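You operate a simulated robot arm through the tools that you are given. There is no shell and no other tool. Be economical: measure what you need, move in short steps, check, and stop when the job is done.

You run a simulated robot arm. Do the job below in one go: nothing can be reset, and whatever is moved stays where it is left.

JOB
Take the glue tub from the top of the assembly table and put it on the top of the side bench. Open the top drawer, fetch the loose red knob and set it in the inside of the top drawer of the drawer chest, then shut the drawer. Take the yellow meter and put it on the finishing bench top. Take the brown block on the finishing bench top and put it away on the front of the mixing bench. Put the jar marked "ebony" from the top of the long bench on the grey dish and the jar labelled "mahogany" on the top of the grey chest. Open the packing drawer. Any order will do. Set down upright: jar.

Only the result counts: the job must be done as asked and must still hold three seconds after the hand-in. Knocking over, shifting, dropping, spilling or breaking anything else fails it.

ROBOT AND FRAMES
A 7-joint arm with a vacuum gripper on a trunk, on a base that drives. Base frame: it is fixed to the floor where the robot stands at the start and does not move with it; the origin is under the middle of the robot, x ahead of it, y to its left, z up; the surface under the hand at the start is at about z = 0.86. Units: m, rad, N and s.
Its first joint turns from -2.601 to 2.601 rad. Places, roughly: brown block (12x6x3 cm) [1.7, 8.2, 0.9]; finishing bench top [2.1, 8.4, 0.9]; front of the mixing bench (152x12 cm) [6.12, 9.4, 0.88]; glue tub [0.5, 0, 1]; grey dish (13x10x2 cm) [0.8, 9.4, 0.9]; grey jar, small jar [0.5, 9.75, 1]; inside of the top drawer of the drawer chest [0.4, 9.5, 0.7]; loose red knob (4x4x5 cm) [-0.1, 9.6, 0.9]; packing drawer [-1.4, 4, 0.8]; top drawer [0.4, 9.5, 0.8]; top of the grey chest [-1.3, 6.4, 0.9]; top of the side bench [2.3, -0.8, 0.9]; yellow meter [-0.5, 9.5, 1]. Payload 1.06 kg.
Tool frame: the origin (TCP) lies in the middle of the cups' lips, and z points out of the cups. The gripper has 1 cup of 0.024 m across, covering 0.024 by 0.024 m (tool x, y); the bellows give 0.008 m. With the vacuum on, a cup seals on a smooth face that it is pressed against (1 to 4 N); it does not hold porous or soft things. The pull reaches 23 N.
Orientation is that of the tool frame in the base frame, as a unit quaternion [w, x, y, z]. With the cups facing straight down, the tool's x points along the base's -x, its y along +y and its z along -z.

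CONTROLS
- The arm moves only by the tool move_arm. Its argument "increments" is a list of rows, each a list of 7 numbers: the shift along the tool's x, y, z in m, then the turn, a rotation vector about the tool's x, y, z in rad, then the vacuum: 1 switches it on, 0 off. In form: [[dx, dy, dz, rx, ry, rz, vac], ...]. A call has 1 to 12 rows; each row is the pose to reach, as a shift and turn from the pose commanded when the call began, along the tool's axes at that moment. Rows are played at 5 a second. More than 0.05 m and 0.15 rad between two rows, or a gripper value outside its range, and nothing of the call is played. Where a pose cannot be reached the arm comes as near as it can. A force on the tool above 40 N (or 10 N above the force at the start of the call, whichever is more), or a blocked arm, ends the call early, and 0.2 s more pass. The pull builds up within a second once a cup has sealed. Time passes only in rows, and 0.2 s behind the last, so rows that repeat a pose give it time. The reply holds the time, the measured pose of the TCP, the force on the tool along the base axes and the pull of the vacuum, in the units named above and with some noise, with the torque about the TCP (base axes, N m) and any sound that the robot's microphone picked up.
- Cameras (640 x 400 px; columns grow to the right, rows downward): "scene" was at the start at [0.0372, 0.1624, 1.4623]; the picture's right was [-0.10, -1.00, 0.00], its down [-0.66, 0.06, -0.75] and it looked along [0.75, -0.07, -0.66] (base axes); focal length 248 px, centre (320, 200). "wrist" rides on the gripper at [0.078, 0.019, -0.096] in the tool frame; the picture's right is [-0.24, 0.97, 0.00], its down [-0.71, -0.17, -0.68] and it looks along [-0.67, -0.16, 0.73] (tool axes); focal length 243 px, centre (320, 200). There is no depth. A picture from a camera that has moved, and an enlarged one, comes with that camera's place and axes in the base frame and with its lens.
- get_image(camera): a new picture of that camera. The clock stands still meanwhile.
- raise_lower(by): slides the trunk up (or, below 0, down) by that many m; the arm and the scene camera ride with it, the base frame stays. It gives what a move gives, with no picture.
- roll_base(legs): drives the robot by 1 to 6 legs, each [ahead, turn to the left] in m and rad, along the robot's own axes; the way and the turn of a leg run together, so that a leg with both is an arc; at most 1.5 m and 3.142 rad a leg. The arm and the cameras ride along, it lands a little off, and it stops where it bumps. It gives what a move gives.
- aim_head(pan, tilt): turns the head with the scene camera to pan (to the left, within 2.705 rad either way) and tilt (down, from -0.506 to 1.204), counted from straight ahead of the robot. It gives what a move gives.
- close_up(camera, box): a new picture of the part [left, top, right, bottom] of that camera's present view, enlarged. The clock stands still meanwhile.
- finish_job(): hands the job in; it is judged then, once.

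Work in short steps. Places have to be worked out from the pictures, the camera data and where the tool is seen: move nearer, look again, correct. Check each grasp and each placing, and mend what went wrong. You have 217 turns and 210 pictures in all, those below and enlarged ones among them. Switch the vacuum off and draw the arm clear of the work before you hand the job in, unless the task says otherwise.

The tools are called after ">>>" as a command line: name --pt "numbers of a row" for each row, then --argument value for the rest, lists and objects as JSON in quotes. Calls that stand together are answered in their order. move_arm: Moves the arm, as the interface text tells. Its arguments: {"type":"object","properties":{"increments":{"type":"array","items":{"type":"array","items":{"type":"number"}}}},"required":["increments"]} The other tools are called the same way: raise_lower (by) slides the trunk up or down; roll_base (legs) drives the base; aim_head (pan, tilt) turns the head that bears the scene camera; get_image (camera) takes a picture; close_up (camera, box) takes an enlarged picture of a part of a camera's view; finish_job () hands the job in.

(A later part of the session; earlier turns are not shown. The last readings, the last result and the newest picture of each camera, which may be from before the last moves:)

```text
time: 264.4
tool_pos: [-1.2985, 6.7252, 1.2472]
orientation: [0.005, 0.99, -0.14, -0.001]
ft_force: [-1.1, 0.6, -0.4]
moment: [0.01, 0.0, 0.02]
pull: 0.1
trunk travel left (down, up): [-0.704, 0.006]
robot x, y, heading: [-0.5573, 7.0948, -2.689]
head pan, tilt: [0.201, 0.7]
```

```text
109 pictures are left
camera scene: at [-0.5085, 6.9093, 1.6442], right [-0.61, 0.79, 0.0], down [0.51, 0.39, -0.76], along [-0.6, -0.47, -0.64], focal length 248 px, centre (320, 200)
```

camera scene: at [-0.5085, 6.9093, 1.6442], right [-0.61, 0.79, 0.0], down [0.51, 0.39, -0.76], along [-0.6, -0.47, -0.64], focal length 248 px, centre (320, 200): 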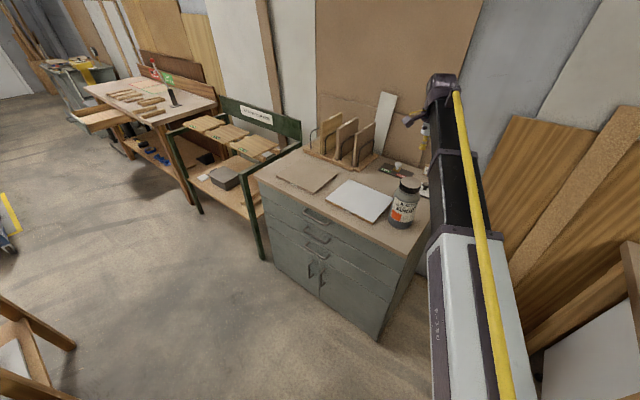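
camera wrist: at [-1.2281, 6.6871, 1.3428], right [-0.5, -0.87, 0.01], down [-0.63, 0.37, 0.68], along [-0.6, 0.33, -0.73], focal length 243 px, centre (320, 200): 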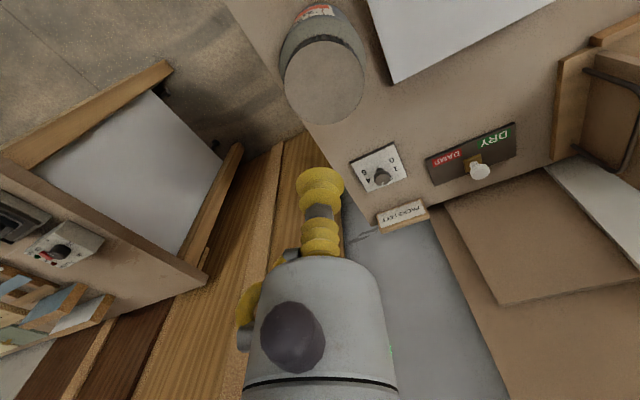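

Mahogany stands on the grey chest. Retracting the arm, then turning back north to the drawer chest area.

>>> move_arm --pt "0.035 -0.03 0 0 0 0 0" --pt "0.07 -0.06 0 0 0 0 0" --pt "0.105 -0.09 0 0 0 0 0" --pt "0.14 -0.12 0 0 0 0 0" --pt "0.17 -0.15 0 0 0 0 0"

>>> roll_base --legs '[[-0.15, 0], [0, -2.05]]'

>>> aim_head --pan 0.0 --tilt 0.5

>>> get_image --camera "scene"

```text
time: 265.6
tool_pos: [-1.0924, 6.8221, 1.2444]
orientation: [0.005, 0.99, -0.14, -0.001]
ft_force: [0.0, 0.4, -0.2]
moment: [-0.03, -0.01, 0.01]
pull: 0.1
trunk travel left (down, up): [-0.704, 0.006]
robot x, y, heading: [-0.557, 7.0958, -2.68]
head pan, tilt: [0.201, 0.7]
```

```text
time: 271.9
tool_pos: [-0.4123, 7.7608, 1.2447]
orientation: [-0.002, -0.393, 0.92, 0.004]
ft_force: [0.0, -0.5, 0.1]
moment: [0.0, -0.03, 0.01]
pull: 0.1
trunk travel left (down, up): [-0.704, 0.006]
robot x, y, heading: [-0.4225, 7.1591, 1.552]
head pan, tilt: [0.201, 0.7]
```

```text
time: 272.6
tool_pos: [-0.4132, 7.7615, 1.2453]
orientation: [-0.002, -0.394, 0.919, 0.004]
ft_force: [0.9, 0.5, 0.3]
moment: [0.04, -0.03, 0.0]
pull: 0.1
trunk travel left (down, up): [-0.704, 0.006]
robot x, y, heading: [-0.425, 7.1593, 1.546]
head pan, tilt: [0.0, 0.499]
```

```text
108 pictures are left
camera scene: at [-0.592, 7.21, 1.6619], right [1.0, -0.02, 0.0], down [-0.01, -0.48, -0.88], along [0.02, 0.88, -0.48], focal length 248 px, centre (320, 200)
```

scene: 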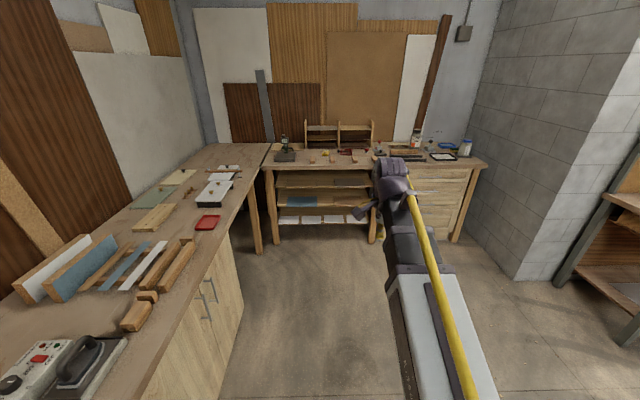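

Driving north to (−0.45, 8.7).

>>> roll_base --legs '[[0, 0.05], [1.5, 0]]'

>>> aim_head --pan -0.5 --tilt 0.8

>>> get_image --camera "scene"

```text
time: 280.3
tool_pos: [-0.5313, 9.24, 1.2442]
orientation: [-0.002, -0.433, 0.901, 0.004]
ft_force: [-0.5, -0.3, 0.2]
moment: [-0.02, 0.03, 0.01]
pull: 0.0
trunk travel left (down, up): [-0.704, 0.006]
robot x, y, heading: [-0.489, 8.6373, 1.633]
head pan, tilt: [0.0, 0.499]
```

```text
time: 281.3
tool_pos: [-0.5313, 9.2383, 1.2448]
orientation: [-0.002, -0.433, 0.902, 0.004]
ft_force: [-0.4, -0.2, -0.5]
moment: [0.01, 0.01, 0.02]
pull: 0.0
trunk travel left (down, up): [-0.704, 0.006]
robot x, y, heading: [-0.4868, 8.6377, 1.632]
head pan, tilt: [-0.499, 0.799]
```

```text
107 pictures are left
camera scene: at [-0.6225, 8.6568, 1.6361], right [0.91, -0.42, 0.0], down [-0.3, -0.65, -0.7], along [0.29, 0.63, -0.72], focal length 248 px, centre (320, 200)
```

scene: 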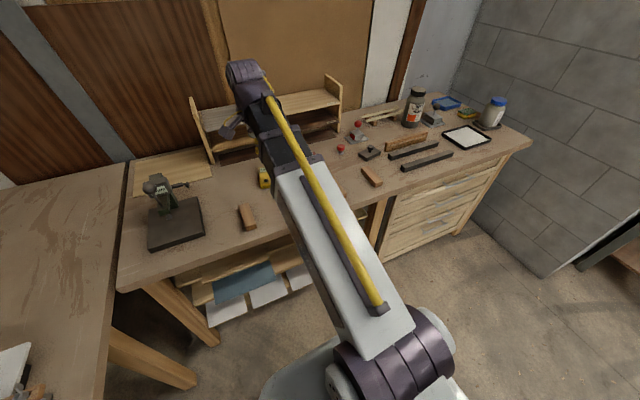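

Ebony jar upright on its dish. I'll turn towards the drawer chest and move slightly closer.

>>> roll_base --legs '[[0, -0.7], [0.15, 0]]'

>>> aim_head --pan -0.2 --tilt 0.8

>>> get_image --camera "scene"

```text
time: 284.4
tool_pos: [-0.0652, 9.2646, 1.2449]
orientation: [-0.001, -0.115, 0.993, 0.004]
ft_force: [-0.2, -0.5, 1.0]
moment: [-0.01, -0.01, 0.0]
pull: 0.1
trunk travel left (down, up): [-0.704, 0.006]
robot x, y, heading: [-0.4035, 8.7625, 0.967]
head pan, tilt: [-0.499, 0.799]
```

```text
time: 285.2
tool_pos: [-0.0657, 9.2642, 1.2452]
orientation: [0.0, -0.116, 0.993, 0.005]
ft_force: [1.1, 0.2, 0.2]
moment: [-0.01, -0.03, 0.01]
pull: 0.1
trunk travel left (down, up): [-0.704, 0.006]
robot x, y, heading: [-0.4029, 8.7622, 0.968]
head pan, tilt: [-0.201, 0.799]
```

```text
106 pictures are left
camera scene: at [-0.5111, 8.8797, 1.636], right [0.69, -0.72, 0.0], down [-0.52, -0.5, -0.7], along [0.5, 0.48, -0.72], focal length 248 px, centre (320, 200)
```

scene: 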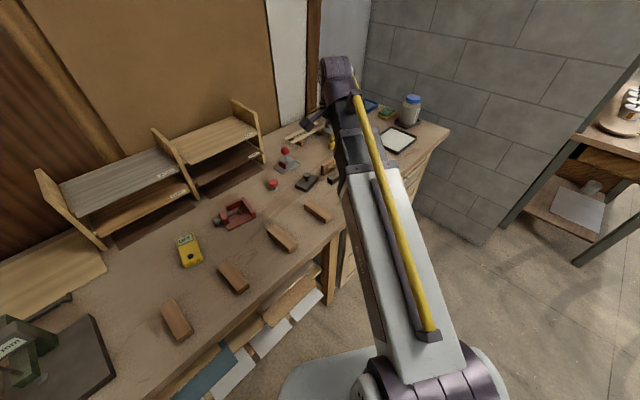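

I'll turn the tool horizontal (+y) while swinging it in front of the drawer chest.

>>> move_arm --pt "-0.0259 -0.0406 0.009 -0.139 -0.0328 0 0" --pt "-0.0517 -0.0813 0.018 -0.278 -0.0656 0 0" --pt "-0.0776 -0.1219 0.027 -0.417 -0.0985 0 0" --pt "-0.1035 -0.1626 0.036 -0.556 -0.1313 0 0" --pt "-0.1294 -0.2032 0.045 -0.695 -0.1641 0 0" --pt "-0.1552 -0.2438 0.0545 -0.834 -0.1969 0 0" --pt "-0.1811 -0.2845 0.064 -0.973 -0.2297 0 0" --pt "-0.207 -0.3251 0.073 -1.112 -0.2626 0 0" --pt "-0.2328 -0.3658 0.082 -1.251 -0.2954 0 0" --pt "-0.2587 -0.4064 0.091 -1.39 -0.3282 0 0" --pt "-0.2846 -0.447 0.1 -1.529 -0.361 0 0"

>>> get_image --camera "wrist"

```text
time: 287.6
tool_pos: [0.3158, 8.8922, 1.1371]
orientation: [0.083, -0.08, 0.698, 0.707]
ft_force: [-0.6, -0.1, -0.7]
moment: [0.02, 0.03, -0.03]
pull: 0.1
trunk travel left (down, up): [-0.704, 0.006]
robot x, y, heading: [-0.3999, 8.7626, 0.971]
head pan, tilt: [-0.201, 0.799]
```

```text
105 pictures are left
camera wrist: at [0.2353, 8.7983, 1.1363], right [0.01, -0.01, 1.0], down [0.73, -0.69, -0.01], along [0.69, 0.73, 0.0], focal length 243 px, centre (320, 200)
```

wrist: 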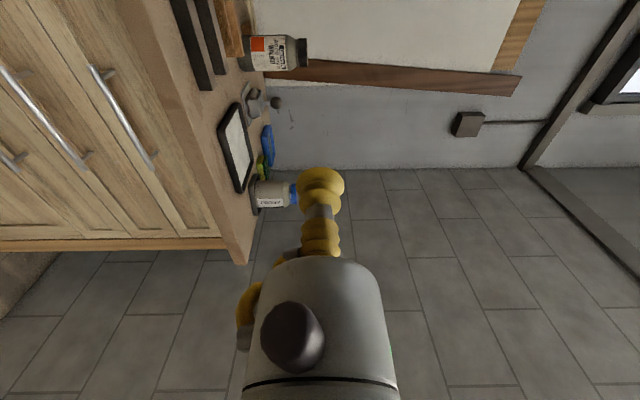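

>>> close_up --camera "wrist" --box '[0, 20, 240, 170]'

```text
2.67 times, centred on (120, 95) of wrist
camera zoom: at [0.2353, 8.7983, 1.1363], right [0.01, -0.01, 1.0], down [0.73, -0.69, -0.01], along [0.69, 0.73, 0.0], focal length 647 px, centre (853, 480)
```

zoom: 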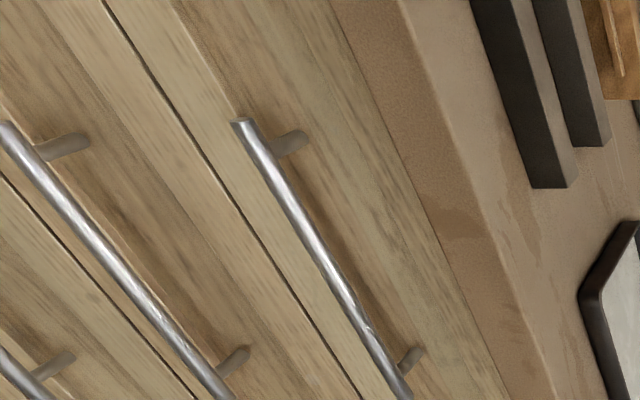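

Top drawer face z≈0.757–0.865; handle x≈0.333–0.50, z≈0.815. I'll aim left of the handle at (x 0.265, z 0.812). Lowering and approaching partly.

>>> move_arm --pt "0.018 -0.0436 0 0 0 0 0" --pt "0.036 -0.087 0 0 0 0 0" --pt "0.053 -0.131 0 0 0 0 0" --pt "0.071 -0.174 0 0 0 0 0" --pt "0.089 -0.218 0 0 0 0 0" --pt "0.106 -0.262 0 0 0 0 0" --pt "0.124 -0.305 0 0 0 0 0" --pt "0.124 -0.305 0.05 0 0 0 0" --pt "0.124 -0.305 0.1 0 0 0 0" --pt "0.124 -0.305 0.15 0 0 0 0" --pt "0.124 -0.305 0.2 0 0 0 0"

>>> get_image --camera "wrist"

>>> get_image --camera "scene"

```text
time: 290.0
tool_pos: [0.2608, 9.0959, 0.8173]
orientation: [0.082, -0.079, 0.7, 0.705]
ft_force: [-0.6, -0.2, -0.8]
moment: [0.0, 0.0, -0.02]
pull: 0.1
trunk travel left (down, up): [-0.704, 0.006]
robot x, y, heading: [-0.4052, 8.7627, 0.97]
head pan, tilt: [-0.201, 0.799]
```

```text
103 pictures are left
camera wrist: at [0.1805, 9.0017, 0.8175], right [0.01, -0.01, 1.0], down [0.73, -0.69, -0.01], along [0.69, 0.73, 0.0], focal length 243 px, centre (320, 200)
```

wrist: 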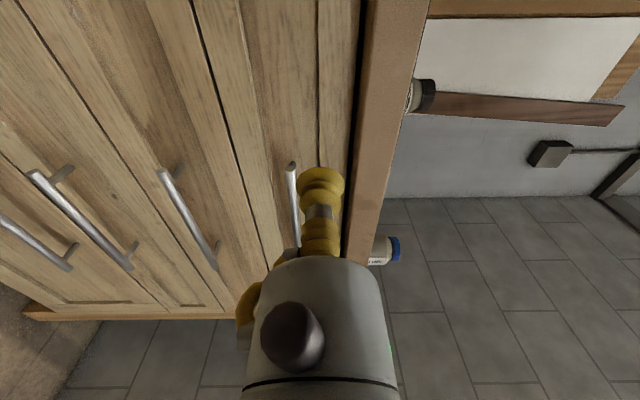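

```text
102 pictures are left
camera scene: at [-0.511, 8.8797, 1.636], right [0.7, -0.72, 0.0], down [-0.52, -0.5, -0.7], along [0.5, 0.48, -0.72], focal length 248 px, centre (320, 200)
```

scene: 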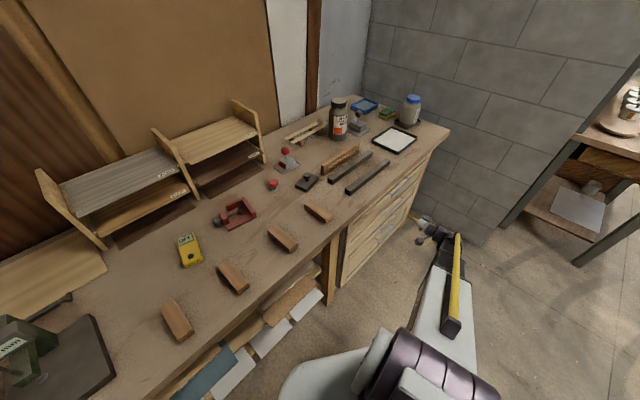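

The landing point sits on the panel/top-rail boundary; I'll lower 2.2 cm, shift 1 cm left and approach.

>>> move_arm --pt "0.015 -0.019 0.02 0 0 0 1" --pt "0.015 -0.019 0.05 0 0 0 1" --pt "0.015 -0.019 0.07 0 0 0 1"

>>> get_image --camera "wrist"

```text
time: 290.8
tool_pos: [0.2542, 9.1686, 0.795]
orientation: [0.083, -0.08, 0.699, 0.705]
ft_force: [-0.4, 0.0, 0.3]
moment: [-0.01, 0.03, 0.01]
pull: 0.1
trunk travel left (down, up): [-0.704, 0.006]
robot x, y, heading: [-0.4023, 8.7665, 0.969]
head pan, tilt: [-0.201, 0.799]
```

```text
101 pictures are left
camera wrist: at [0.1733, 9.0739, 0.7942], right [0.01, -0.01, 1.0], down [0.73, -0.69, -0.01], along [0.69, 0.73, 0.0], focal length 243 px, centre (320, 200)
```

wrist: 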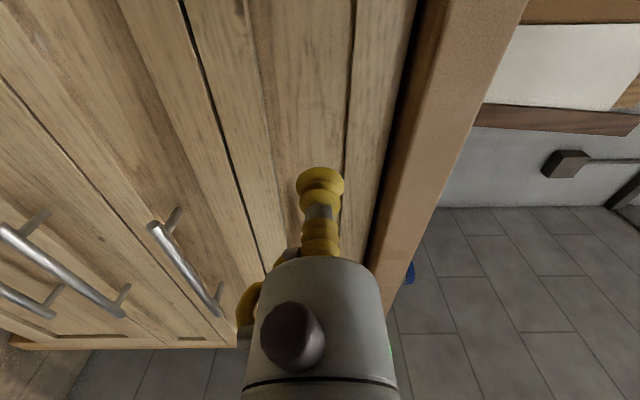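

Cup lands inside the panel. Stepping forward.

>>> move_arm --pt "0.002 -0.003 0.012 0 0 0 1" --pt "0.002 -0.003 0.024 0 0 0 1" --pt "0.002 -0.003 0.034 0 0 0 1" --pt "0.002 -0.003 0.04 0 0 0 1"

```text
time: 291.8
tool_pos: [0.2514, 9.2097, 0.7932]
orientation: [0.082, -0.081, 0.7, 0.705]
ft_force: [-0.1, 0.1, 0.2]
moment: [-0.01, 0.04, -0.06]
pull: 0.0
trunk travel left (down, up): [-0.704, 0.006]
robot x, y, heading: [-0.3999, 8.7645, 0.965]
head pan, tilt: [-0.201, 0.799]
```

>>> move_arm --pt "0 0 0.005 0 0 0 1" --pt "0 0 0.01 0 0 0 1" --pt "0 0 0.015 0 0 0 1" --pt "0 0 0.015 0 0 0 1"

>>> get_image --camera "wrist"

```text
time: 292.8
tool_pos: [0.2505, 9.2231, 0.7936]
orientation: [0.084, -0.079, 0.7, 0.705]
ft_force: [0.1, 0.4, 0.5]
moment: [-0.02, -0.01, -0.01]
pull: 0.0
trunk travel left (down, up): [-0.704, 0.006]
robot x, y, heading: [-0.4019, 8.7643, 0.963]
head pan, tilt: [-0.201, 0.799]
```

```text
100 pictures are left
camera wrist: at [0.1704, 9.1288, 0.7926], right [0.01, -0.01, 1.0], down [0.73, -0.69, -0.01], along [0.69, 0.73, 0.0], focal length 243 px, centre (320, 200)
```

wrist: 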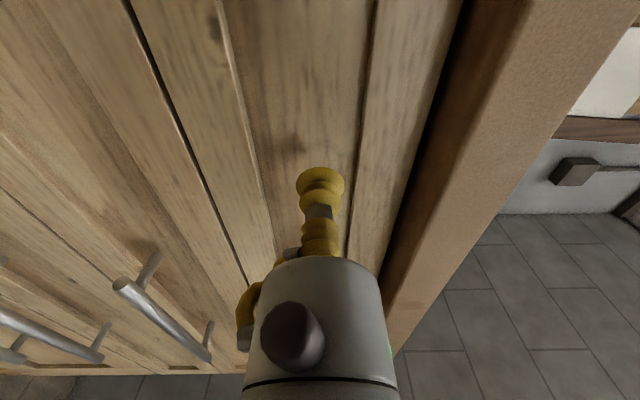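

>>> move_arm --pt "0 0 0.005 0 0 0 1" --pt "0 0 0.01 0 0 0 1" --pt "0 0 0.015 0 0 0 1" --pt "0 0 0.018 0 0 0 1"

```text
time: 293.8
tool_pos: [0.2519, 9.2415, 0.7924]
orientation: [0.083, -0.08, 0.699, 0.706]
ft_force: [-0.2, -0.6, 0.6]
moment: [-0.01, 0.0, 0.01]
pull: 0.0
trunk travel left (down, up): [-0.704, 0.006]
robot x, y, heading: [-0.4049, 8.7623, 0.97]
head pan, tilt: [-0.201, 0.799]
```

>>> move_arm --pt "0 0 0.004 0 0 0 1" --pt "0 0 0.008 0 0 0 1" --pt "0 0 0.012 0 0 0 1" --pt "0 0 0.012 0 0 0 1"

```text
time: 294.8
tool_pos: [0.2484, 9.2532, 0.7925]
orientation: [0.082, -0.081, 0.7, 0.705]
ft_force: [-0.5, 2.3, -0.7]
moment: [-0.09, -0.02, 0.04]
pull: 22.9
trunk travel left (down, up): [-0.704, 0.006]
robot x, y, heading: [-0.4026, 8.7655, 0.968]
head pan, tilt: [-0.201, 0.799]
```

Sealed. Pulling the drawer open.

>>> move_arm --pt "0 0 -0.01 0 0 0 1" --pt "0 0 -0.025 0 0 0 1" --pt "0 0 -0.045 0 0 0 1" --pt "0 0 -0.065 0 0 0 1" --pt "0 0 -0.085 0 0 0 1" --pt "0 0 -0.105 0 0 0 1" --pt "0 0 -0.125 0 0 0 1" --pt "0 0 -0.145 0 0 0 1" --pt "0 0 -0.165 0 0 0 1" --pt "0 0 -0.185 0 0 0 1" --pt "0 0 -0.205 0 0 0 1" --pt "0 0 -0.225 0 0 0 1"

>>> get_image --camera "scene"

```text
time: 297.4
tool_pos: [0.2525, 9.026, 0.7927]
orientation: [0.083, -0.079, 0.699, 0.706]
ft_force: [-6.2, -1.0, 3.3]
moment: [0.0, 0.09, -0.07]
pull: 22.7
trunk travel left (down, up): [-0.704, 0.006]
robot x, y, heading: [-0.4001, 8.7614, 0.969]
head pan, tilt: [-0.201, 0.799]
```

```text
99 pictures are left
camera scene: at [-0.5119, 8.8791, 1.6361], right [0.69, -0.72, 0.0], down [-0.52, -0.5, -0.7], along [0.5, 0.48, -0.72], focal length 248 px, centre (320, 200)
```

scene: 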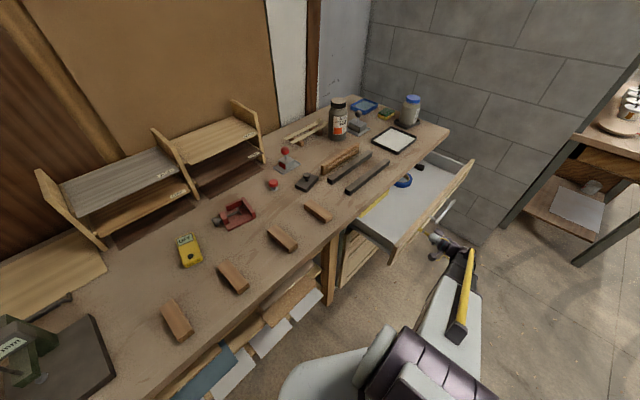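

Drawer is open 22 cm; pulling another ~8 cm.

>>> move_arm --pt "0 0 -0.02 0 0 0 1" --pt "0 0 -0.04 0 0 0 1" --pt "0 0 -0.06 0 0 0 1" --pt "0 0 -0.075 0 0 0 1"

>>> get_image --camera "scene"

```text
time: 298.4
tool_pos: [0.2498, 8.9511, 0.7905]
orientation: [0.083, -0.079, 0.699, 0.706]
ft_force: [7.2, -1.6, 12.2]
moment: [-0.09, 0.0, 0.01]
pull: 22.9
trunk travel left (down, up): [-0.704, 0.006]
robot x, y, heading: [-0.4042, 8.7653, 0.97]
head pan, tilt: [-0.201, 0.799]
```

```text
98 pictures are left
camera scene: at [-0.5113, 8.8789, 1.6362], right [0.69, -0.72, 0.0], down [-0.52, -0.5, -0.7], along [0.5, 0.48, -0.72], focal length 248 px, centre (320, 200)
```

scene: 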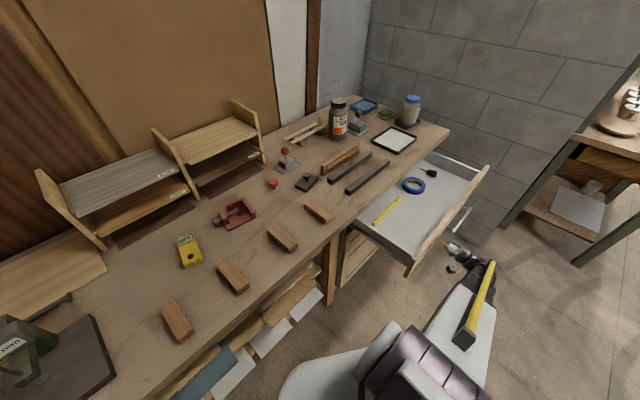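

Open 30 cm with contents undisturbed. Releasing, backing off and restoring the tool to point down.

>>> move_arm --pt "0 0 0 0 0 0 0" --pt "0 0 0 0 0 0 0" --pt "0 0 0 0 0 0 0" --pt "0 0 -0.03 0 0 0 0" --pt "0 0 -0.07 0 0 0 0"

>>> move_arm --pt "0.0005 0.0375 0 0.139 0.0328 0 0" --pt "0.001 0.075 0 0.278 0.0656 0 0" --pt "0.0015 0.1125 0 0.417 0.0985 0 0" --pt "0.002 0.15 0 0.556 0.1313 0 0" --pt "0.0025 0.1875 0 0.695 0.1641 0 0" --pt "0.003 0.225 0 0.834 0.1969 0 0" --pt "0.0035 0.2625 0 0.973 0.2297 0 0" --pt "0.004 0.3 0 1.112 0.2626 0 0" --pt "0.0045 0.3375 0 1.251 0.2954 0 0" --pt "0.005 0.375 0 1.39 0.3282 0 0" --pt "0.006 0.413 0 1.529 0.361 0 0"

>>> get_image --camera "wrist"

>>> close_up --camera "scene" --box '[230, 120, 500, 288]'

```text
time: 299.6
tool_pos: [0.2505, 8.8845, 0.7934]
orientation: [0.081, -0.081, 0.699, 0.706]
ft_force: [-0.2, -0.8, -0.4]
moment: [0.02, -0.03, 0.01]
pull: 0.0
trunk travel left (down, up): [-0.704, 0.006]
robot x, y, heading: [-0.4015, 8.7642, 0.967]
head pan, tilt: [-0.201, 0.799]
```

```text
time: 302.0
tool_pos: [0.1459, 8.8791, 1.1885]
orientation: [0.0, -0.114, 0.993, 0.003]
ft_force: [-0.1, -0.2, 0.0]
moment: [-0.01, 0.0, -0.03]
pull: 0.0
trunk travel left (down, up): [-0.704, 0.006]
robot x, y, heading: [-0.4007, 8.7608, 0.969]
head pan, tilt: [-0.201, 0.799]
```

```text
97 pictures are left
camera wrist: at [0.0668, 8.8808, 1.284], right [0.01, 1.0, 0.01], down [0.73, -0.01, 0.68], along [0.68, 0.0, -0.73], focal length 243 px, centre (320, 200)
```

wrist: 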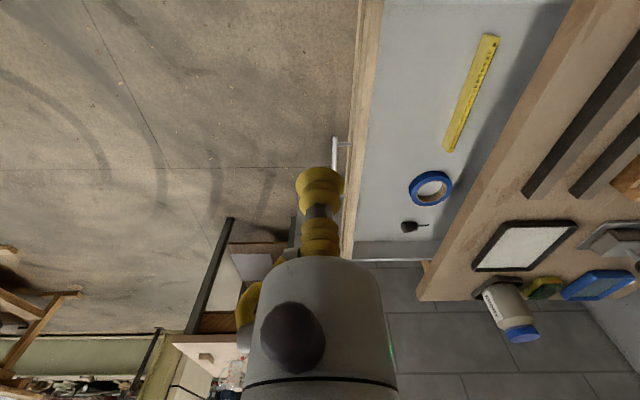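

```text
2.37 times, centred on (365, 204) of scene
camera zoom: at [-0.5114, 8.8799, 1.6359], right [0.7, -0.72, 0.0], down [-0.52, -0.5, -0.7], along [0.5, 0.48, -0.72], focal length 588 px, centre (213, 190)
```

zoom: 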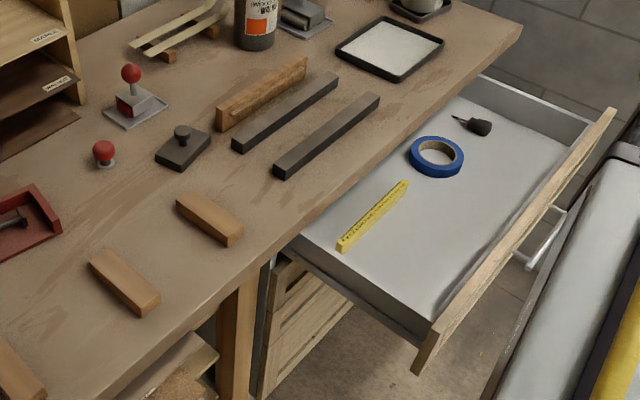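

Drawer's free spot ≈(0.32, 9.08), rule lies at y≈9.2. Now to the loose knob at ≈(−0.08, 9.58).

>>> move_arm --pt "0.004 0.048 0 0 0 0 0" --pt "0.008 0.096 0 0 0 0 0" --pt "0.013 0.144 0 0 0 0 0" --pt "0.017 0.192 0 0 0 0 0" --pt "0.021 0.24 0 0 0 0 0" --pt "0.025 0.288 0 0 0 0 0" --pt "0.029 0.336 0 0 0 0 0" --pt "0.034 0.384 0 0 0 0 0" --pt "0.038 0.432 0 0 0 0 0" --pt "0.042 0.48 0 0 0 0 0" --pt "0.046 0.528 0 0 0 0 0" --pt "0.05 0.576 0 0 0 0 0"

>>> move_arm --pt "0.004 0.048 0 0 0 0 0" --pt "0.008 0.096 0 0 0 0 0" --pt "0.013 0.14 0.0 0 0 0 0" --pt "0.013 0.14 0.05 0 0 0 0" --pt "0.013 0.14 0.1 0 0 0 0"

>>> get_image --camera "wrist"

```text
time: 304.6
tool_pos: [-0.0285, 9.4328, 1.1902]
orientation: [0.0, -0.115, 0.993, 0.004]
ft_force: [0.4, 0.0, -0.8]
moment: [-0.01, 0.03, 0.0]
pull: 0.1
trunk travel left (down, up): [-0.704, 0.006]
robot x, y, heading: [-0.4062, 8.7625, 0.968]
head pan, tilt: [-0.201, 0.799]
```

```text
time: 305.8
tool_pos: [-0.0744, 9.5636, 1.0955]
orientation: [0.0, -0.115, 0.993, 0.004]
ft_force: [0.2, -0.3, -0.1]
moment: [0.0, -0.02, -0.02]
pull: 0.0
trunk travel left (down, up): [-0.704, 0.006]
robot x, y, heading: [-0.4015, 8.7655, 0.964]
head pan, tilt: [-0.201, 0.799]
```

```text
95 pictures are left
camera wrist: at [-0.1541, 9.5643, 1.1909], right [0.01, 1.0, 0.01], down [0.73, -0.01, 0.68], along [0.68, 0.0, -0.73], focal length 243 px, centre (320, 200)
```

wrist: 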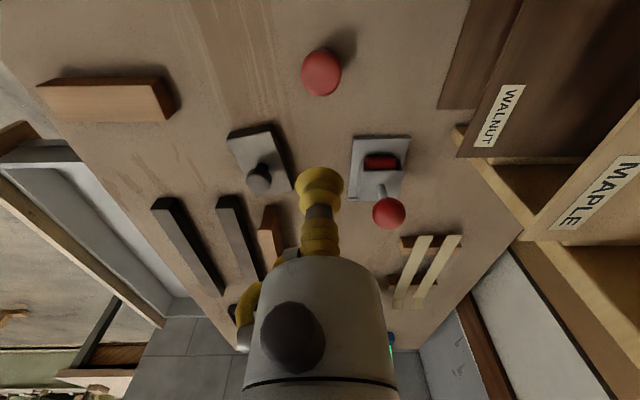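

Knob at (−0.080, 9.567). Fine shift and descend to z≈0.955.

>>> move_arm --pt "0.004 0.004 0.04 0 0 0 0" --pt "0.004 0.004 0.08 0 0 0 0" --pt "0.004 0.004 0.12 0 0 0 0" --pt "0.004 0.004 0.14 0 0 0 0"

>>> get_image --camera "wrist"

```text
time: 306.8
tool_pos: [-0.0802, 9.5668, 0.9579]
orientation: [-0.001, -0.115, 0.993, 0.004]
ft_force: [0.0, -0.4, 0.4]
moment: [-0.01, 0.02, 0.03]
pull: 0.0
trunk travel left (down, up): [-0.704, 0.006]
robot x, y, heading: [-0.401, 8.7671, 0.97]
head pan, tilt: [-0.201, 0.799]
```

```text
94 pictures are left
camera wrist: at [-0.1597, 9.5679, 1.052], right [0.01, 1.0, 0.01], down [0.73, -0.01, 0.68], along [0.68, 0.0, -0.73], focal length 243 px, centre (320, 200)
```

wrist: 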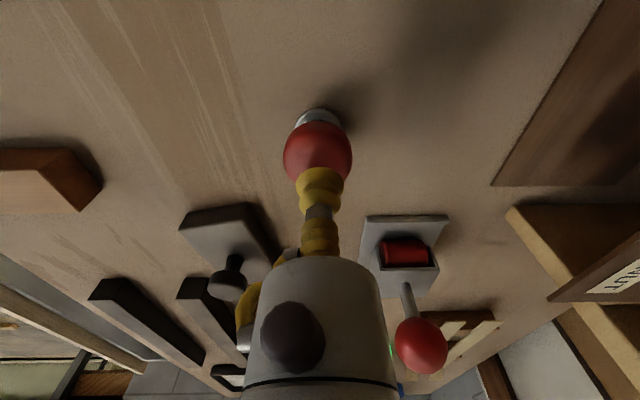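

Centred on the knob. Stepping down with vacuum on.

>>> move_arm --pt "0 0 0.01 0 0 0 1" --pt "0 0 0.018 0 0 0 1" --pt "0 0 0.024 0 0 0 1" --pt "0 0 0.03 0 0 0 1"

```text
time: 307.8
tool_pos: [-0.0809, 9.568, 0.9348]
orientation: [0.001, -0.115, 0.993, 0.008]
ft_force: [-0.4, 1.0, 18.2]
moment: [-0.04, 0.01, 0.02]
pull: 23.3
trunk travel left (down, up): [-0.704, 0.006]
robot x, y, heading: [-0.3999, 8.7659, 0.97]
head pan, tilt: [-0.201, 0.799]
stopped in row 4: the force on the tool passed its limit at 45 N (the readings are from after the stop); the commanded pose is now the measured one
```

Sealed on the knob. Lifting.

>>> move_arm --pt "0 0 -0.01 0 0 0 1" --pt "0 0 -0.04 0 0 0 1" --pt "0 0 -0.08 0 0 0 1" --pt "0 0 -0.12 0 0 0 1" --pt "0 0 -0.16 0 0 0 1" --pt "0 0 -0.2 0 0 0 1"

>>> get_image --camera "wrist"

```text
time: 309.2
tool_pos: [-0.0793, 9.5658, 1.1334]
orientation: [0.001, -0.115, 0.993, 0.006]
ft_force: [0.5, 0.2, -0.9]
moment: [0.02, -0.02, -0.03]
pull: 23.2
trunk travel left (down, up): [-0.704, 0.006]
robot x, y, heading: [-0.4056, 8.7635, 0.973]
head pan, tilt: [-0.201, 0.799]
```

```text
93 pictures are left
camera wrist: at [-0.1583, 9.5661, 1.2285], right [0.01, 1.0, 0.01], down [0.73, -0.01, 0.68], along [0.68, 0.0, -0.73], focal length 243 px, centre (320, 200)
```

wrist: 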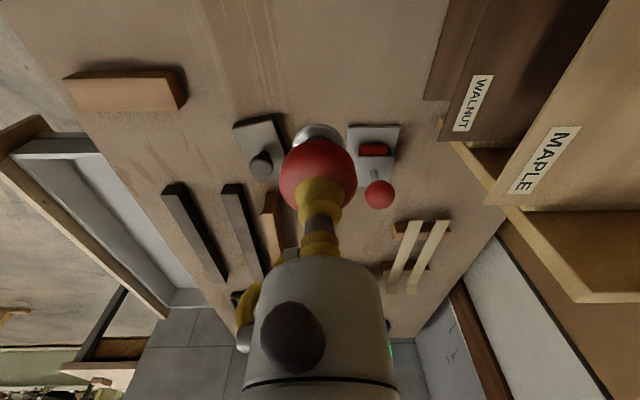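

Knob held. Carrying it over the open drawer, yawing the tool a little to keep its camera clear of the forearm.

>>> move_arm --pt "-0.0214 -0.0437 0 0 0 0.0415 1" --pt "-0.0427 -0.0874 0 0 0 0.083 1" --pt "-0.064 -0.1311 0 0 0 0.1245 1" --pt "-0.0854 -0.1748 0 0 0 0.166 1" --pt "-0.1068 -0.2185 0 0 0 0.2075 1" --pt "-0.1281 -0.2622 0 0 0 0.249 1" --pt "-0.1495 -0.3059 0 0 0 0.29 1"

>>> move_arm --pt "-0.033 -0.0358 0 0 0 0.0415 1" --pt "-0.066 -0.0716 0 0 0 0.083 1" --pt "-0.099 -0.1074 0 0 0 0.1245 1" --pt "-0.132 -0.1432 0 0 0 0.166 1" --pt "-0.165 -0.179 0 0 0 0.2075 1" --pt "-0.198 -0.2147 0 0 0 0.249 1"

>>> get_image --camera "wrist"

>>> get_image --camera "scene"

```text
time: 310.8
tool_pos: [0.137, 9.3009, 1.1251]
orientation: [-0.001, 0.03, 1.0, 0.007]
ft_force: [-0.1, -1.0, -0.1]
moment: [-0.02, -0.01, 0.01]
pull: 23.1
trunk travel left (down, up): [-0.704, 0.006]
robot x, y, heading: [-0.402, 8.7643, 0.97]
head pan, tilt: [-0.201, 0.799]
```

```text
time: 312.2
tool_pos: [0.3221, 9.0756, 1.1216]
orientation: [-0.001, 0.154, 0.988, 0.007]
ft_force: [-0.4, 0.7, 0.3]
moment: [0.0, 0.02, -0.01]
pull: 23.1
trunk travel left (down, up): [-0.704, 0.006]
robot x, y, heading: [-0.4012, 8.7633, 0.966]
head pan, tilt: [-0.201, 0.799]
```

```text
92 pictures are left
camera wrist: at [0.2535, 9.1175, 1.2183], right [0.52, 0.85, 0.01], down [0.62, -0.39, 0.68], along [0.58, -0.35, -0.73], focal length 243 px, centre (320, 200)
```

wrist: 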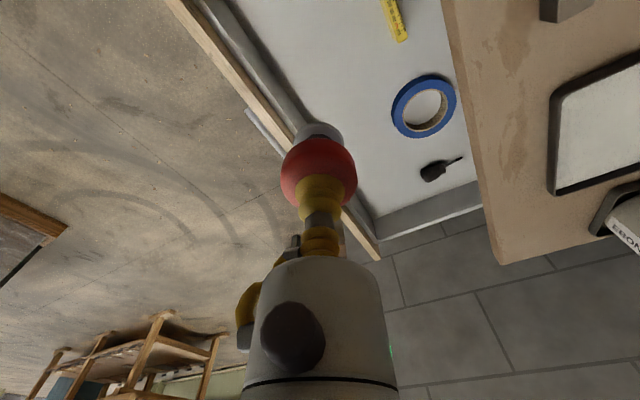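

```text
91 pictures are left
camera scene: at [-0.5108, 8.8796, 1.6361], right [0.7, -0.72, 0.0], down [-0.52, -0.5, -0.7], along [0.5, 0.48, -0.72], focal length 248 px, centre (320, 200)
```

scene: 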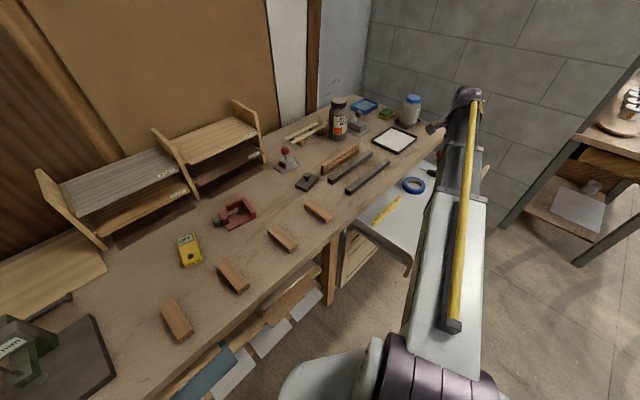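

Landing spot is clear floor of the drawer. Descending towards it.

>>> move_arm --pt "0 0 0.05 0 0 0 1" --pt "0 0 0.1 0 0 0 1" --pt "0 0 0.15 0 0 0 1" --pt "0 0 0.2 0 0 0 1" --pt "0 0 0.24 0 0 0 1"

>>> get_image --camera "wrist"

```text
time: 313.4
tool_pos: [0.3199, 9.0784, 0.882]
orientation: [-0.002, 0.153, 0.988, 0.008]
ft_force: [0.5, 0.3, -0.5]
moment: [0.01, 0.0, 0.02]
pull: 22.8
trunk travel left (down, up): [-0.704, 0.006]
robot x, y, heading: [-0.4019, 8.7626, 0.967]
head pan, tilt: [-0.201, 0.799]
```

```text
90 pictures are left
camera wrist: at [0.2524, 9.1202, 0.9786], right [0.52, 0.85, 0.01], down [0.62, -0.39, 0.68], along [0.58, -0.35, -0.73], focal length 243 px, centre (320, 200)
```

wrist: 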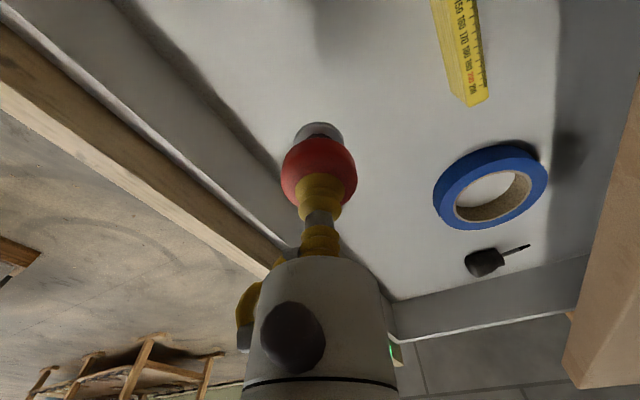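

>>> move_arm --pt "0 0 0.01 0 0 0 1" --pt "0 0 0.02 0 0 0 1" --pt "0 0 0.03 0 0 0 1" --pt "0 0 0.035 0 0 0 1"

>>> get_image --camera "wrist"

```text
time: 314.4
tool_pos: [0.3196, 9.0803, 0.8503]
orientation: [-0.001, 0.153, 0.988, 0.007]
ft_force: [0.3, 0.3, -0.3]
moment: [-0.03, 0.0, -0.02]
pull: 23.2
trunk travel left (down, up): [-0.704, 0.006]
robot x, y, heading: [-0.4011, 8.7635, 0.968]
head pan, tilt: [-0.201, 0.799]
```

```text
89 pictures are left
camera wrist: at [0.2511, 9.1211, 0.9452], right [0.52, 0.85, 0.01], down [0.62, -0.39, 0.68], along [0.59, -0.35, -0.73], focal length 243 px, centre (320, 200)
```

wrist: 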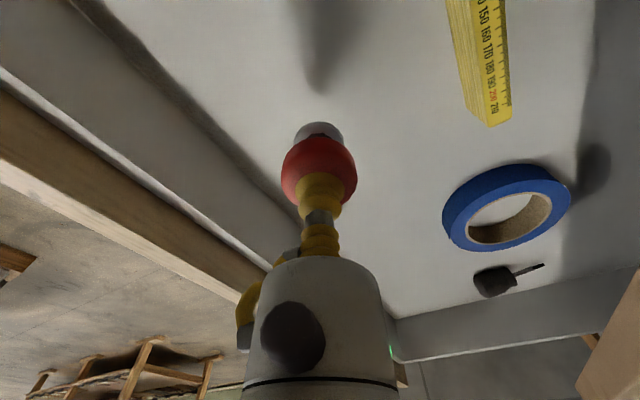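

>>> move_arm --pt "0 0 0.006 0 0 0 1" --pt "0 0 0.012 0 0 0 1" --pt "0 0 0.016 0 0 0 1"

```text
time: 315.2
tool_pos: [0.3192, 9.0801, 0.8339]
orientation: [-0.001, 0.154, 0.988, 0.005]
ft_force: [0.1, 0.1, -0.2]
moment: [0.02, 0.0, 0.01]
pull: 23.0
trunk travel left (down, up): [-0.704, 0.006]
robot x, y, heading: [-0.4018, 8.7634, 0.972]
head pan, tilt: [-0.201, 0.799]
```

>>> move_arm --pt "0 0 0.005 0 0 0 1" --pt "0 0 0.01 0 0 0 1" --pt "0 0 0.014 0 0 0 1"

>>> get_image --camera "wrist"

```text
time: 316.0
tool_pos: [0.3198, 9.0793, 0.8202]
orientation: [0.0, 0.154, 0.988, 0.007]
ft_force: [0.2, 0.0, -0.6]
moment: [-0.01, -0.02, -0.01]
pull: 22.6
trunk travel left (down, up): [-0.704, 0.006]
robot x, y, heading: [-0.3988, 8.7671, 0.971]
head pan, tilt: [-0.201, 0.799]
```

```text
88 pictures are left
camera wrist: at [0.2523, 9.1208, 0.9163], right [0.52, 0.85, 0.01], down [0.62, -0.39, 0.68], along [0.59, -0.35, -0.73], focal length 243 px, centre (320, 200)
```

wrist: 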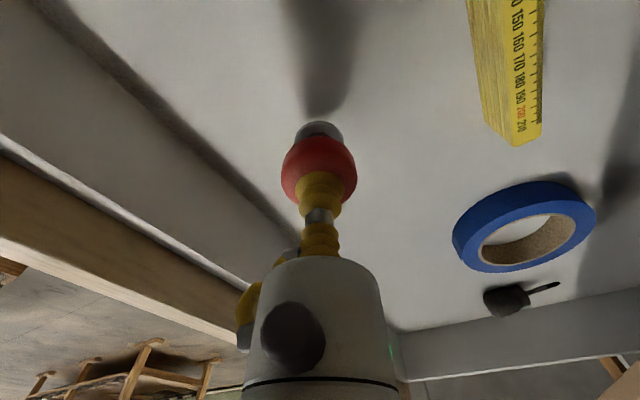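

Nearly down; finer steps.

>>> move_arm --pt "0 0 0.003 0 0 0 1" --pt "0 0 0.006 0 0 0 1" --pt "0 0 0.009 0 0 0 1"

```text
time: 316.8
tool_pos: [0.3205, 9.0787, 0.8096]
orientation: [-0.002, 0.154, 0.988, 0.008]
ft_force: [-0.7, -0.1, -0.5]
moment: [-0.01, -0.04, -0.02]
pull: 23.0
trunk travel left (down, up): [-0.704, 0.006]
robot x, y, heading: [-0.4025, 8.7656, 0.97]
head pan, tilt: [-0.201, 0.799]
```

>>> move_arm --pt "0 0 0.003 0 0 0 1" --pt "0 0 0.006 0 0 0 1" --pt "0 0 0.009 0 0 0 1"

```text
time: 317.6
tool_pos: [0.3221, 9.0791, 0.8019]
orientation: [0.0, 0.154, 0.988, 0.008]
ft_force: [0.4, 0.0, -0.3]
moment: [0.02, 0.01, -0.02]
pull: 22.8
trunk travel left (down, up): [-0.704, 0.006]
robot x, y, heading: [-0.4012, 8.7611, 0.97]
head pan, tilt: [-0.201, 0.799]
```

>>> move_arm --pt "0 0 0.003 0 0 0 1" --pt "0 0 0.006 0 0 0 1" --pt "0 0 0.009 0 0 0 1"

>>> get_image --camera "wrist"

```text
time: 318.4
tool_pos: [0.321, 9.0796, 0.7932]
orientation: [-0.001, 0.154, 0.988, 0.007]
ft_force: [-0.1, -0.2, -0.8]
moment: [0.01, -0.02, 0.01]
pull: 23.0
trunk travel left (down, up): [-0.704, 0.006]
robot x, y, heading: [-0.4012, 8.7658, 0.971]
head pan, tilt: [-0.201, 0.799]
```

```text
87 pictures are left
camera wrist: at [0.2526, 9.1212, 0.8886], right [0.52, 0.85, 0.01], down [0.62, -0.39, 0.68], along [0.59, -0.35, -0.73], focal length 243 px, centre (320, 200)
```

wrist: 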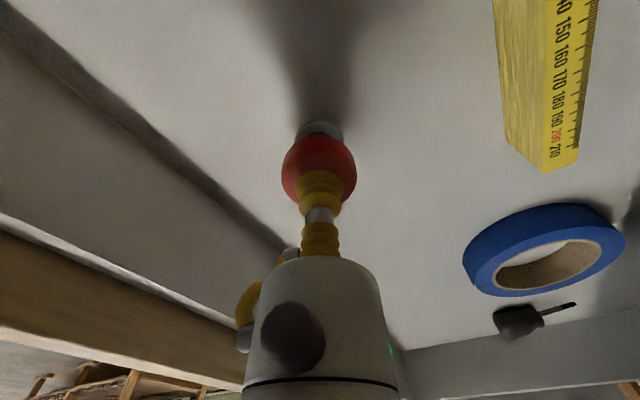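

Almost touching (shadow meets the base). A few mm more.

>>> move_arm --pt "0 0 0.003 0 0 0 1" --pt "0 0 0.006 0 0 0 1" --pt "0 0 0.008 0 0 0 1"

```text
time: 319.2
tool_pos: [0.3206, 9.08, 0.7873]
orientation: [0.001, 0.154, 0.988, 0.009]
ft_force: [4.8, 1.8, 21.6]
moment: [-0.05, -0.02, 0.03]
pull: 22.5
trunk travel left (down, up): [-0.704, 0.006]
robot x, y, heading: [-0.399, 8.7658, 0.966]
head pan, tilt: [-0.201, 0.799]
```

Set down. Relieve, release and lift.

>>> move_arm --pt "0 0 -0.003 0 0 0 1" --pt "0 0 -0.004 0 0 0 0" --pt "0 0 -0.004 0 0 0 0" --pt "0 0 -0.004 0 0 0 0" --pt "0 0 -0.012 0 0 0 0" --pt "0 0 -0.04 0 0 0 0" --pt "0 0 -0.08 0 0 0 0" --pt "0 0 -0.12 0 0 0 0" --pt "0 0 -0.17 0 0 0 0" --pt "0 0 -0.22 0 0 0 0" --pt "0 0 -0.27 0 0 0 0" --pt "0 0 -0.32 0 0 0 0"

>>> get_image --camera "wrist"

```text
time: 321.8
tool_pos: [0.3199, 9.0769, 1.1072]
orientation: [-0.001, 0.153, 0.988, 0.006]
ft_force: [0.2, -0.8, 0.0]
moment: [-0.02, 0.0, -0.02]
pull: 0.0
trunk travel left (down, up): [-0.704, 0.006]
robot x, y, heading: [-0.402, 8.7644, 0.968]
head pan, tilt: [-0.201, 0.799]
```

```text
86 pictures are left
camera wrist: at [0.2506, 9.1173, 1.2025], right [0.52, 0.85, 0.01], down [0.62, -0.39, 0.68], along [0.59, -0.35, -0.73], focal length 243 px, centre (320, 200)
```

wrist: 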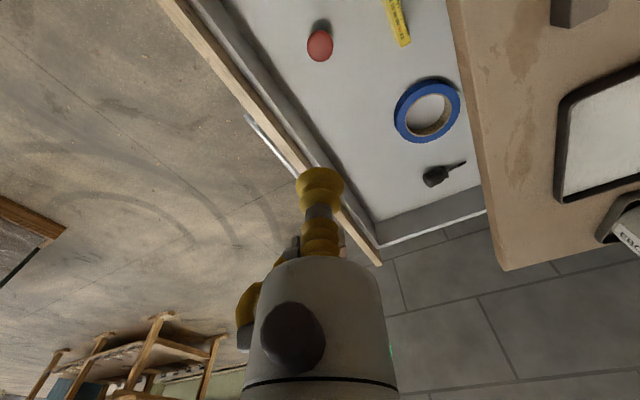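

Knob stands inside the drawer. Now to shut it: move the tool in front, re-orient horizontally as before.

>>> move_arm --pt "0.017 -0.04 0 0 0 -0.09 0" --pt "0.034 -0.0805 0 0 0 -0.18 0" --pt "0.051 -0.121 0 0 0 -0.27 0" --pt "0.068 -0.161 0 0 0 -0.36 0" --pt "0.085 -0.201 0 0 0 -0.45 0" --pt "0.1016 -0.2417 0 0 0 -0.54 0"

>>> move_arm --pt "-0.0089 -0.0021 0.0282 -0.139 -0.0328 0 0" --pt "-0.0177 -0.0041 0.0564 -0.278 -0.0656 0 0" --pt "-0.0266 -0.0062 0.0845 -0.417 -0.0985 0 0" --pt "-0.0354 -0.0082 0.1127 -0.556 -0.1313 0 0" --pt "-0.0443 -0.0103 0.1409 -0.695 -0.1641 0 0" --pt "-0.0531 -0.0123 0.1691 -0.834 -0.1969 0 0" --pt "-0.062 -0.0144 0.1973 -0.973 -0.2297 0 0" --pt "-0.0708 -0.0164 0.2255 -1.112 -0.2626 0 0" --pt "-0.0797 -0.0185 0.2536 -1.251 -0.2954 0 0" --pt "-0.0885 -0.0205 0.2818 -1.39 -0.3282 0 0" --pt "-0.0974 -0.0226 0.31 -1.529 -0.361 0 0"

>>> get_image --camera "wrist"

```text
time: 323.2
tool_pos: [0.1515, 8.8779, 1.1033]
orientation: [0.001, -0.116, 0.993, 0.007]
ft_force: [-0.7, -0.9, -0.1]
moment: [-0.02, 0.01, 0.01]
pull: 0.0
trunk travel left (down, up): [-0.704, 0.006]
robot x, y, heading: [-0.4024, 8.7653, 0.973]
head pan, tilt: [-0.201, 0.799]
```

```text
time: 325.6
tool_pos: [0.2487, 8.8814, 0.7905]
orientation: [0.083, -0.081, 0.696, 0.708]
ft_force: [0.6, 0.6, 0.2]
moment: [0.03, -0.04, -0.02]
pull: 0.0
trunk travel left (down, up): [-0.704, 0.006]
robot x, y, heading: [-0.3985, 8.7685, 0.972]
head pan, tilt: [-0.201, 0.799]
```

```text
85 pictures are left
camera wrist: at [0.1678, 8.7857, 0.7888], right [0.01, -0.02, 1.0], down [0.73, -0.69, -0.02], along [0.69, 0.73, 0.01], focal length 243 px, centre (320, 200)
```

wrist: 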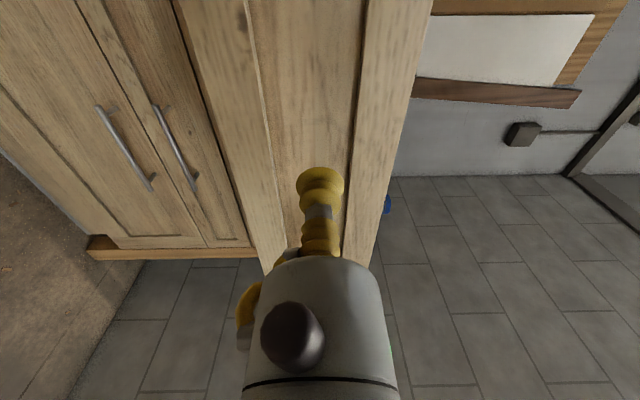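

Pushing the drawer shut smoothly.

>>> move_arm --pt "0 0 0.03 0 0 0 0" --pt "0 0 0.06 0 0 0 0" --pt "0 0 0.075 0 0 0 0" --pt "0 0 0.085 0 0 0 0" --pt "0 0 0.1 0 0 0 0" --pt "0 0 0.12 0 0 0 0" --pt "0 0 0.14 0 0 0 0" --pt "0 0 0.16 0 0 0 0" --pt "0 0 0.18 0 0 0 0" --pt "0 0 0.2 0 0 0 0" --pt "0 0 0.22 0 0 0 0" --pt "0 0 0.24 0 0 0 0"

>>> get_image --camera "scene"

```text
time: 328.2
tool_pos: [0.2523, 9.1239, 0.7939]
orientation: [0.083, -0.081, 0.697, 0.707]
ft_force: [0.4, -0.2, 1.0]
moment: [-0.02, -0.01, 0.0]
pull: 0.0
trunk travel left (down, up): [-0.704, 0.006]
robot x, y, heading: [-0.4021, 8.7658, 0.971]
head pan, tilt: [-0.201, 0.799]
```

```text
84 pictures are left
camera scene: at [-0.511, 8.8799, 1.636], right [0.7, -0.72, 0.0], down [-0.52, -0.5, -0.7], along [0.5, 0.48, -0.72], focal length 248 px, centre (320, 200)
```

scene: 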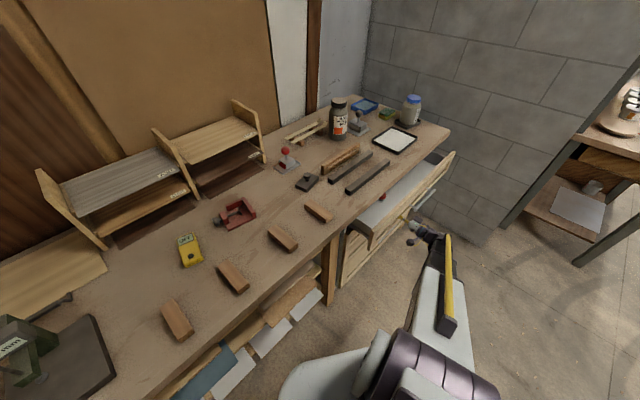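

Closing well, the knob still standing near the front. Continue to fully shut.

>>> move_arm --pt "0 0 0.02 0 0 0 0" --pt "0 0 0.04 0 0 0 0" --pt "0 0 0.06 0 0 0 0" --pt "0 0 0.08 0 0 0 0" --pt "0 0 0.1 0 0 0 0" --pt "0 0 0.115 0 0 0 0" --pt "0 0 0.125 0 0 0 0" --pt "0 0 0.132 0 0 0 0" --pt "0 0 0.137 0 0 0 0"

>>> get_image --camera "wrist"

>>> close_up --camera "scene" --box '[310, 130, 470, 300]'

```text
time: 330.2
tool_pos: [0.2504, 9.2568, 0.7999]
orientation: [0.083, -0.081, 0.698, 0.707]
ft_force: [-0.6, -0.9, -0.4]
moment: [0.0, -0.01, -0.01]
pull: 0.0
trunk travel left (down, up): [-0.704, 0.006]
robot x, y, heading: [-0.3982, 8.7688, 0.966]
head pan, tilt: [-0.201, 0.799]
```

```text
83 pictures are left
camera wrist: at [0.1704, 9.1628, 0.7977], right [0.01, -0.01, 1.0], down [0.73, -0.69, -0.01], along [0.69, 0.73, 0.01], focal length 243 px, centre (320, 200)
```

wrist: 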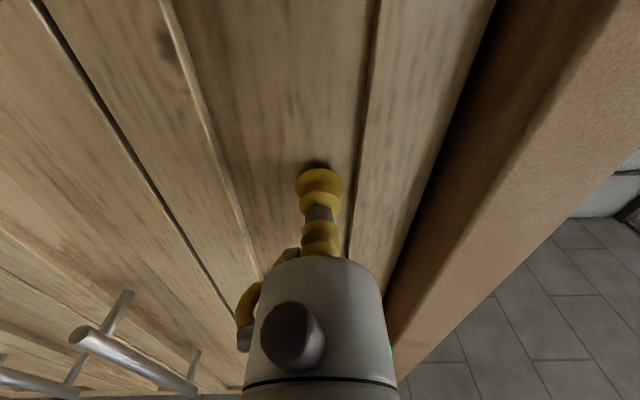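

```text
2.35 times, centred on (390, 215) of scene
camera zoom: at [-0.5111, 8.8797, 1.636], right [0.7, -0.72, 0.0], down [-0.52, -0.5, -0.7], along [0.5, 0.48, -0.72], focal length 583 px, centre (155, 165)
```

zoom: 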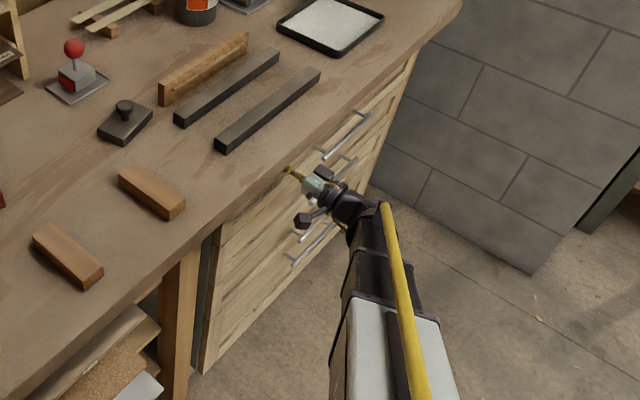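

Looks nearly shut, but no contact force now. A few more mm until I feel the stop.

>>> move_arm --pt "0 0 0.003 0 0 0 0" --pt "0 0 0.006 0 0 0 0" --pt "0 0 0.009 0 0 0 0"

```text
time: 331.0
tool_pos: [0.2513, 9.2652, 0.7979]
orientation: [0.083, -0.081, 0.697, 0.708]
ft_force: [-0.5, -26.7, -1.3]
moment: [0.0, -0.16, 0.01]
pull: 0.1
trunk travel left (down, up): [-0.704, 0.006]
robot x, y, heading: [-0.4048, 8.7667, 0.969]
head pan, tilt: [-0.201, 0.799]
```

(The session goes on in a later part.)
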